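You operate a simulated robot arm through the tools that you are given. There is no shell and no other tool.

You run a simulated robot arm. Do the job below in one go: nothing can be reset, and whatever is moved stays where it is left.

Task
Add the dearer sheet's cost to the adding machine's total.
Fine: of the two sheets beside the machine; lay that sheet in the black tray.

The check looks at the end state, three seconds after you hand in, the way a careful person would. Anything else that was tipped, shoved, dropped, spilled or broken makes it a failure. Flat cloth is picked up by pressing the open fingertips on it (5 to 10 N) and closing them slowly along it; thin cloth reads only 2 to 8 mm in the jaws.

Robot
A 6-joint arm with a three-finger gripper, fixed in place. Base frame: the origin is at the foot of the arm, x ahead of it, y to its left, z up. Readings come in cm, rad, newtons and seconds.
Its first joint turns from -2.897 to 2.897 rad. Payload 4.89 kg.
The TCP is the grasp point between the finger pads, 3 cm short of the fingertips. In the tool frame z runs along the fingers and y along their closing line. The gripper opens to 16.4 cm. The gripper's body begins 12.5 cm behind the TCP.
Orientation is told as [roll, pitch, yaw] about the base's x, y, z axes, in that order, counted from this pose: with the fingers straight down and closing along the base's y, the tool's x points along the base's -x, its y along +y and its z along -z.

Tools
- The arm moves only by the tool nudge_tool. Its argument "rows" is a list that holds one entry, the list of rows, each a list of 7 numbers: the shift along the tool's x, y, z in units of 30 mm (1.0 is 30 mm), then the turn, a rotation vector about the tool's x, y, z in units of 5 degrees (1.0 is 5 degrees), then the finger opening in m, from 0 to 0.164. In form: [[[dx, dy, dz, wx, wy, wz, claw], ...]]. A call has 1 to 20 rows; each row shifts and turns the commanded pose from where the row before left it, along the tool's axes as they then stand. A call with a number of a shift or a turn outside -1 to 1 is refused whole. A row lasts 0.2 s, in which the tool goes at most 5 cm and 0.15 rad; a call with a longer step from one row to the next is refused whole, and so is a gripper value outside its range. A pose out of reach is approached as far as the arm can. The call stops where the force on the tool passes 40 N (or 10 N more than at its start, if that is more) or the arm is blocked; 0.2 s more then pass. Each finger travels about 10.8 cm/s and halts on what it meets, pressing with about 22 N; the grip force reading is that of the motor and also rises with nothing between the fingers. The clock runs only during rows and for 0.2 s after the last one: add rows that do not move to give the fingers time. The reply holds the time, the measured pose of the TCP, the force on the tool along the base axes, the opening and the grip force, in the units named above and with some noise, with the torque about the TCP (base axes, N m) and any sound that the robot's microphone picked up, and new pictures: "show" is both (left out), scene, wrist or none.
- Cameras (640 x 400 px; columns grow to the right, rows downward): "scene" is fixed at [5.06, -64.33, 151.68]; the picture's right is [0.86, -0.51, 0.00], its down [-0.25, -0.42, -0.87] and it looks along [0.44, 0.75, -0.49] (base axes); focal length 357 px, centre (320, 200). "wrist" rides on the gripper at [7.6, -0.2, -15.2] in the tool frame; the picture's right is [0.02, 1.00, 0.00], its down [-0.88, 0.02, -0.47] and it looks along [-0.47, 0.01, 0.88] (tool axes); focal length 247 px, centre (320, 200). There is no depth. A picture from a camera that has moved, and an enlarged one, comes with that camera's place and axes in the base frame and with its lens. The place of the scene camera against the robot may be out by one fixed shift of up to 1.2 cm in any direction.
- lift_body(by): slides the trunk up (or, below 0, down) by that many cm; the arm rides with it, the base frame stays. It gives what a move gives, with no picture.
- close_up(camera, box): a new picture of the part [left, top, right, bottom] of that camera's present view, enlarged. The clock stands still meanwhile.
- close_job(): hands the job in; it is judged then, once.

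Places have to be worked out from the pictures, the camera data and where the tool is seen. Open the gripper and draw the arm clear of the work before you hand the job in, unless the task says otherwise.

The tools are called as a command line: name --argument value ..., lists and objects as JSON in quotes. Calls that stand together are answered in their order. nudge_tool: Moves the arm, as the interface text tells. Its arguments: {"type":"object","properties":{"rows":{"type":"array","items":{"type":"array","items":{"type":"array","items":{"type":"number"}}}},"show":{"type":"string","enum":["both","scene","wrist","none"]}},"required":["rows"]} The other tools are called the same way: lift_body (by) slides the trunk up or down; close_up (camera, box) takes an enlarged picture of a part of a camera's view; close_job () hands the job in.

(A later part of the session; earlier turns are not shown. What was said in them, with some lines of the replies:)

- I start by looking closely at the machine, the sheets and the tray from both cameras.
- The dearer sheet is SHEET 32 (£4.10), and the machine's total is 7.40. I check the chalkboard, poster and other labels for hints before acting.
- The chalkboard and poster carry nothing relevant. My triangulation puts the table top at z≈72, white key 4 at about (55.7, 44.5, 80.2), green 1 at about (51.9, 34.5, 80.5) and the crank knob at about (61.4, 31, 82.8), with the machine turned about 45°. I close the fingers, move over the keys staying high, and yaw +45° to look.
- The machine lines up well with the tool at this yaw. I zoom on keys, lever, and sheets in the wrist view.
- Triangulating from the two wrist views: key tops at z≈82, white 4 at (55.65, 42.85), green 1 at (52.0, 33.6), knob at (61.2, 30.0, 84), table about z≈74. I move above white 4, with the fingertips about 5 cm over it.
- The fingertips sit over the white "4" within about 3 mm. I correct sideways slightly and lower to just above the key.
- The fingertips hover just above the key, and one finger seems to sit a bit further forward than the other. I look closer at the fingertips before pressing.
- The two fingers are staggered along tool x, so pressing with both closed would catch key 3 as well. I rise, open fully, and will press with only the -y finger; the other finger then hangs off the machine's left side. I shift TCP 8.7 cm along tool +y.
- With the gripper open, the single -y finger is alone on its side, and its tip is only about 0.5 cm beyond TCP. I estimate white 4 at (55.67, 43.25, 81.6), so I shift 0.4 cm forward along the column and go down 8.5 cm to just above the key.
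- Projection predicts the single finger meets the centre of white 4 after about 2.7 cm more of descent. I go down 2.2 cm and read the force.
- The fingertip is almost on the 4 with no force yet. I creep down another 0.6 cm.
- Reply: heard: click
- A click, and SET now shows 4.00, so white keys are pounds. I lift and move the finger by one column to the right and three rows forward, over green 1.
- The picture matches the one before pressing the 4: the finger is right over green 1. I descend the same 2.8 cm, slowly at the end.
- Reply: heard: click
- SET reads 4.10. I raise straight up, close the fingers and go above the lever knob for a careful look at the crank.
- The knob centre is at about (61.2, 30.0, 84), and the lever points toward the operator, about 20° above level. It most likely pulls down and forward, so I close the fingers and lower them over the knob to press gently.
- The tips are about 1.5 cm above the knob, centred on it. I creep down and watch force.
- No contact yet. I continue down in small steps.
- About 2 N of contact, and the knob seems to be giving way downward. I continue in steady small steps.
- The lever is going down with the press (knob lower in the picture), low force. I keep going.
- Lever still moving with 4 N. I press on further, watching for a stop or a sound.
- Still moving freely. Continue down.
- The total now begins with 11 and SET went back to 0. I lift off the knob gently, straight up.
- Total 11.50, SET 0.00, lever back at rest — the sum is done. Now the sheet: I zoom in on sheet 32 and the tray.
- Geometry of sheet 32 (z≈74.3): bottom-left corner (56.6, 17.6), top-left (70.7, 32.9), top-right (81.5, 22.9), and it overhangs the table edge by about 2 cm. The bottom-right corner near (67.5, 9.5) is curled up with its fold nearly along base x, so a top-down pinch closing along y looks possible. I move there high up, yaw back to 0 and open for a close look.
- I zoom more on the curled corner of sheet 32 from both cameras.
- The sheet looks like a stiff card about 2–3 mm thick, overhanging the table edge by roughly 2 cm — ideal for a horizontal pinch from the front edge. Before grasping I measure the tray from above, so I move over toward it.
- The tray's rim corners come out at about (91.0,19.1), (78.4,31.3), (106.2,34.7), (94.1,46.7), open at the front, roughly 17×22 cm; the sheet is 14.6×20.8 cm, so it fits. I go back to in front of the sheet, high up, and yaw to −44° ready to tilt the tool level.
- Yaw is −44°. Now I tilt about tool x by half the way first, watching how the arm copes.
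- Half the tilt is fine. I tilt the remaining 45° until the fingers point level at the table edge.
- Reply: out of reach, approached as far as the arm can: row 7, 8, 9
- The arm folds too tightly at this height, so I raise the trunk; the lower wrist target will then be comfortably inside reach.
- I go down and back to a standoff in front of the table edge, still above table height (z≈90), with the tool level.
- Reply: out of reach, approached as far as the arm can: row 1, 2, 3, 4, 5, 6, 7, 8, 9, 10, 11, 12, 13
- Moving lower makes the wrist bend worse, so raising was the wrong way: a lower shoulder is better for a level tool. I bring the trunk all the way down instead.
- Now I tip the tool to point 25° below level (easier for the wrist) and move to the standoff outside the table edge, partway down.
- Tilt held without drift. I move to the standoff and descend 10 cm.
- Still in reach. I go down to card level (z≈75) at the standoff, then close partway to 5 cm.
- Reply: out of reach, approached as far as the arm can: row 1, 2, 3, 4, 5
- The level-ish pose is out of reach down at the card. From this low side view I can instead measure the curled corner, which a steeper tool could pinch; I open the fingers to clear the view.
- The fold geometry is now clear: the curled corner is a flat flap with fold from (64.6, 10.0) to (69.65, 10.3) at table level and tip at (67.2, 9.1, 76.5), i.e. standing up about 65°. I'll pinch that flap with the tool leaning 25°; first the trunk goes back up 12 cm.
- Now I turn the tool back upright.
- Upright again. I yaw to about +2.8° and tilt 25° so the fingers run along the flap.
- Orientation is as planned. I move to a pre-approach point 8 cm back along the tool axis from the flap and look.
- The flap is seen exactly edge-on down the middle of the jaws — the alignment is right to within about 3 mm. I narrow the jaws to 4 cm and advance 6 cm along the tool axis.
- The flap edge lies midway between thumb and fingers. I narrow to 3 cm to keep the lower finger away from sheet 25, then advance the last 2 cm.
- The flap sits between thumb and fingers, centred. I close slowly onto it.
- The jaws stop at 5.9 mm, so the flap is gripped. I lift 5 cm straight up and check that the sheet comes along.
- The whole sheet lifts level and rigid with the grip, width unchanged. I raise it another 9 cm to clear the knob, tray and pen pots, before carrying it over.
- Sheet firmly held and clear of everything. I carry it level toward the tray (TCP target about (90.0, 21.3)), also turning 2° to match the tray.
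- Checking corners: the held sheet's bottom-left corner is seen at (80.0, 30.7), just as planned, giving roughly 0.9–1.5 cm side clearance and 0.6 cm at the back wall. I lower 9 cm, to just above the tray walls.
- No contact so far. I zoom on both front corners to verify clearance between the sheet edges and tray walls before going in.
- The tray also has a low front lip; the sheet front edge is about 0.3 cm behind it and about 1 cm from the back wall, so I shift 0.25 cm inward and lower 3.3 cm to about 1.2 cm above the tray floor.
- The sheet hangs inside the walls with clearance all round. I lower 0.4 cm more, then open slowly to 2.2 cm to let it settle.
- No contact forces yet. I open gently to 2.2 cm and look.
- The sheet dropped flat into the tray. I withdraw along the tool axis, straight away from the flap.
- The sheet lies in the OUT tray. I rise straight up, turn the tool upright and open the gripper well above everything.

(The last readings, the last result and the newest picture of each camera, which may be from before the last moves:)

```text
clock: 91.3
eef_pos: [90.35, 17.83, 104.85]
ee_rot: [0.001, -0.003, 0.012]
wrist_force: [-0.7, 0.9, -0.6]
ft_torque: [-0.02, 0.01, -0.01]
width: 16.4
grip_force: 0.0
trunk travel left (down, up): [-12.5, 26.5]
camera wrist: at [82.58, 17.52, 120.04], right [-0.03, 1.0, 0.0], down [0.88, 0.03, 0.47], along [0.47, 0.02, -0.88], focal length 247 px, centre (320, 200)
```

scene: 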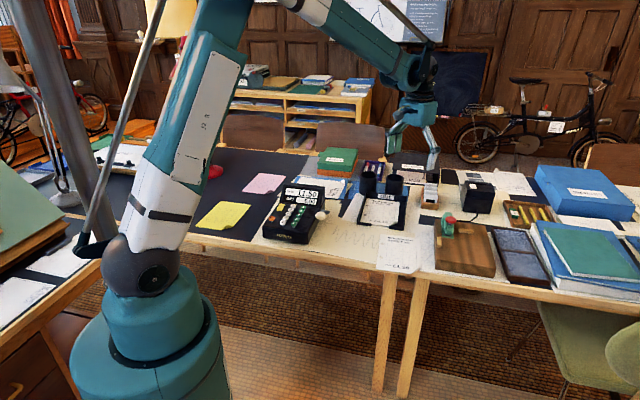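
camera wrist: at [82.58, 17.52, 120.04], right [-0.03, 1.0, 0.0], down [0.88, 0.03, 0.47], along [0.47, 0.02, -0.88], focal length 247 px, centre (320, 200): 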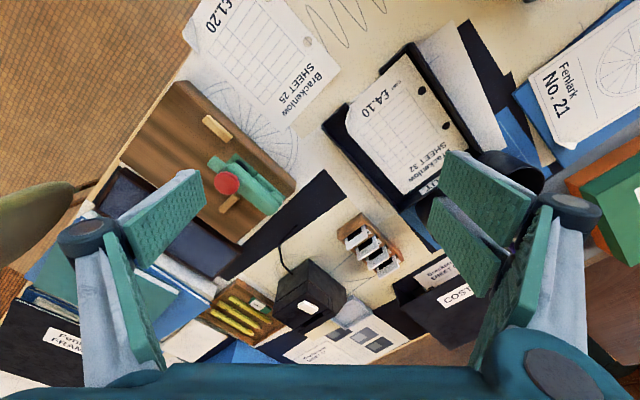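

All clear. I draw the arm back toward its starting place and then check the machine and the tray.

nudge_tool --rows '[[[0.84, -0.42, 0, 0, 0, 0, 0.164], [0.84, -0.42, 0, 0, 0, 0, 0.164], [0.84, -0.42, 0, 0, 0, 0, 0.164], [0.84, -0.42, 0, 0, 0, 0, 0.164], [0.84, -0.42, 0, 0, 0, 0, 0.164], [0.84, -0.42, 0, 0, 0, 0, 0.164], [0.84, -0.42, 0, 0, 0, 0, 0.164], [0.84, -0.42, 0, 0, 0, 0, 0.164], [0.84, -0.42, 0, 0, 0, 0, 0.164], [0.84, -0.42, 0, 0, 0, 0, 0.164], [0.84, -0.42, 0, 0, 0, 0, 0.164], [0, 0, 0, 0, 0, 0, 0.164]]]' --show "both"

close_up --camera "scene" --box '[250, 165, 350, 250]'

close_up --camera "scene" --box '[320, 150, 440, 280]'

```text
clock: 93.9
eef_pos: [62.65, 3.44, 104.74]
ee_rot: [0.001, -0.002, 0.012]
wrist_force: [-0.6, -0.1, 0.9]
ft_torque: [-0.03, -0.02, -0.02]
width: 16.38
grip_force: 0.0
trunk travel left (down, up): [-12.5, 26.5]
camera wrist: at [55.02, 3.23, 119.99], right [-0.03, 1.0, 0.0], down [0.88, 0.03, 0.47], along [0.47, 0.02, -0.88], focal length 247 px, centre (320, 200)
```

scene: 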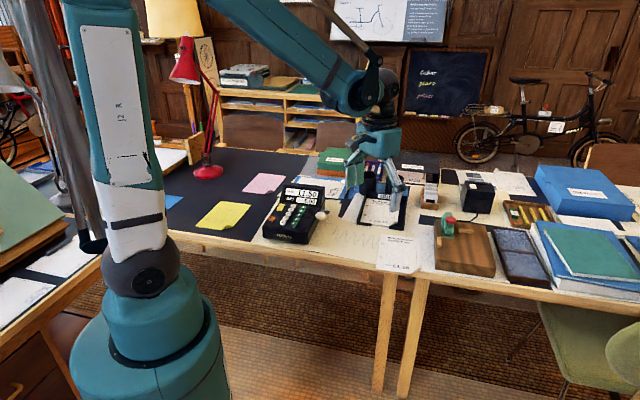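
wrist: 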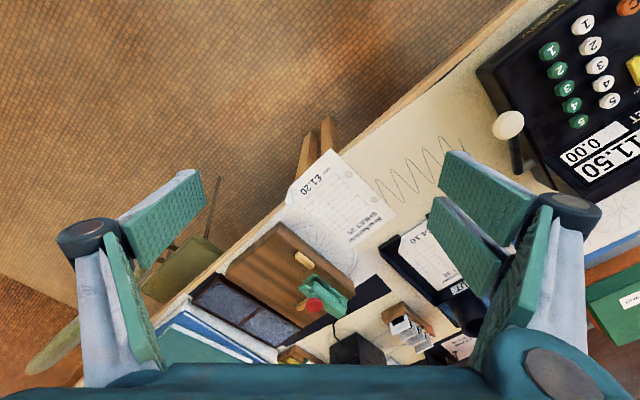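

```text
4.71 times, centred on (300, 208) of scene
camera zoom: at [5.06, -64.33, 151.68], right [0.86, -0.51, 0.0], down [-0.25, -0.42, -0.87], along [0.44, 0.75, -0.49], focal length 1680 px, centre (414, 165)
```

zoom: 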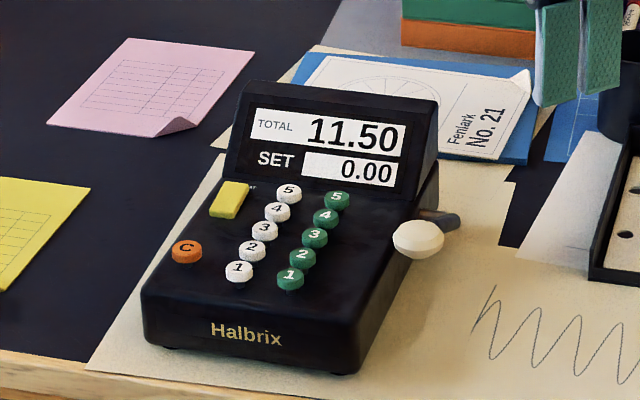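

```text
3.08 times, centred on (380, 215) of scene
camera zoom: at [5.06, -64.33, 151.68], right [0.86, -0.51, 0.0], down [-0.25, -0.42, -0.87], along [0.44, 0.75, -0.49], focal length 1098 px, centre (135, 154)
```

zoom: 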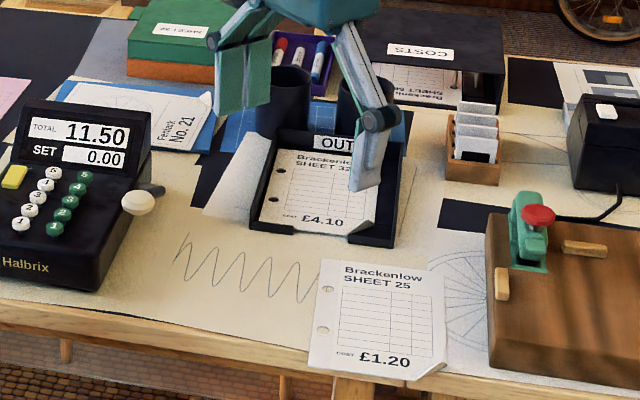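

The total reads 11.50 with SET at 0.00, and SHEET 32 (£4.10) lies in the black OUT tray. Nothing else has moved, and the gripper is open and clear, so I hand in the job.

close_job

```text
The job is handed in.
```

The job is handed in. The adding machine's total went from 7.40 to 11.50, and SHEET 32 (£4.10, the dearer of the two) is in the black OUT tray.

- **Total:** I keyed 4.10 and pressed the side lever once. SET is back to 0.00 and the lever is back at rest.
- **Sheet:** I picked SHEET 32 up by its curled corner and let it drop about 1 cm onto the tray floor. It lies flat, inside the walls.
- **Surroundings:** SHEET 25, the pen pots and the rest of the desk look untouched in the final pictures. The gripper is open and drawn back near its starting place.
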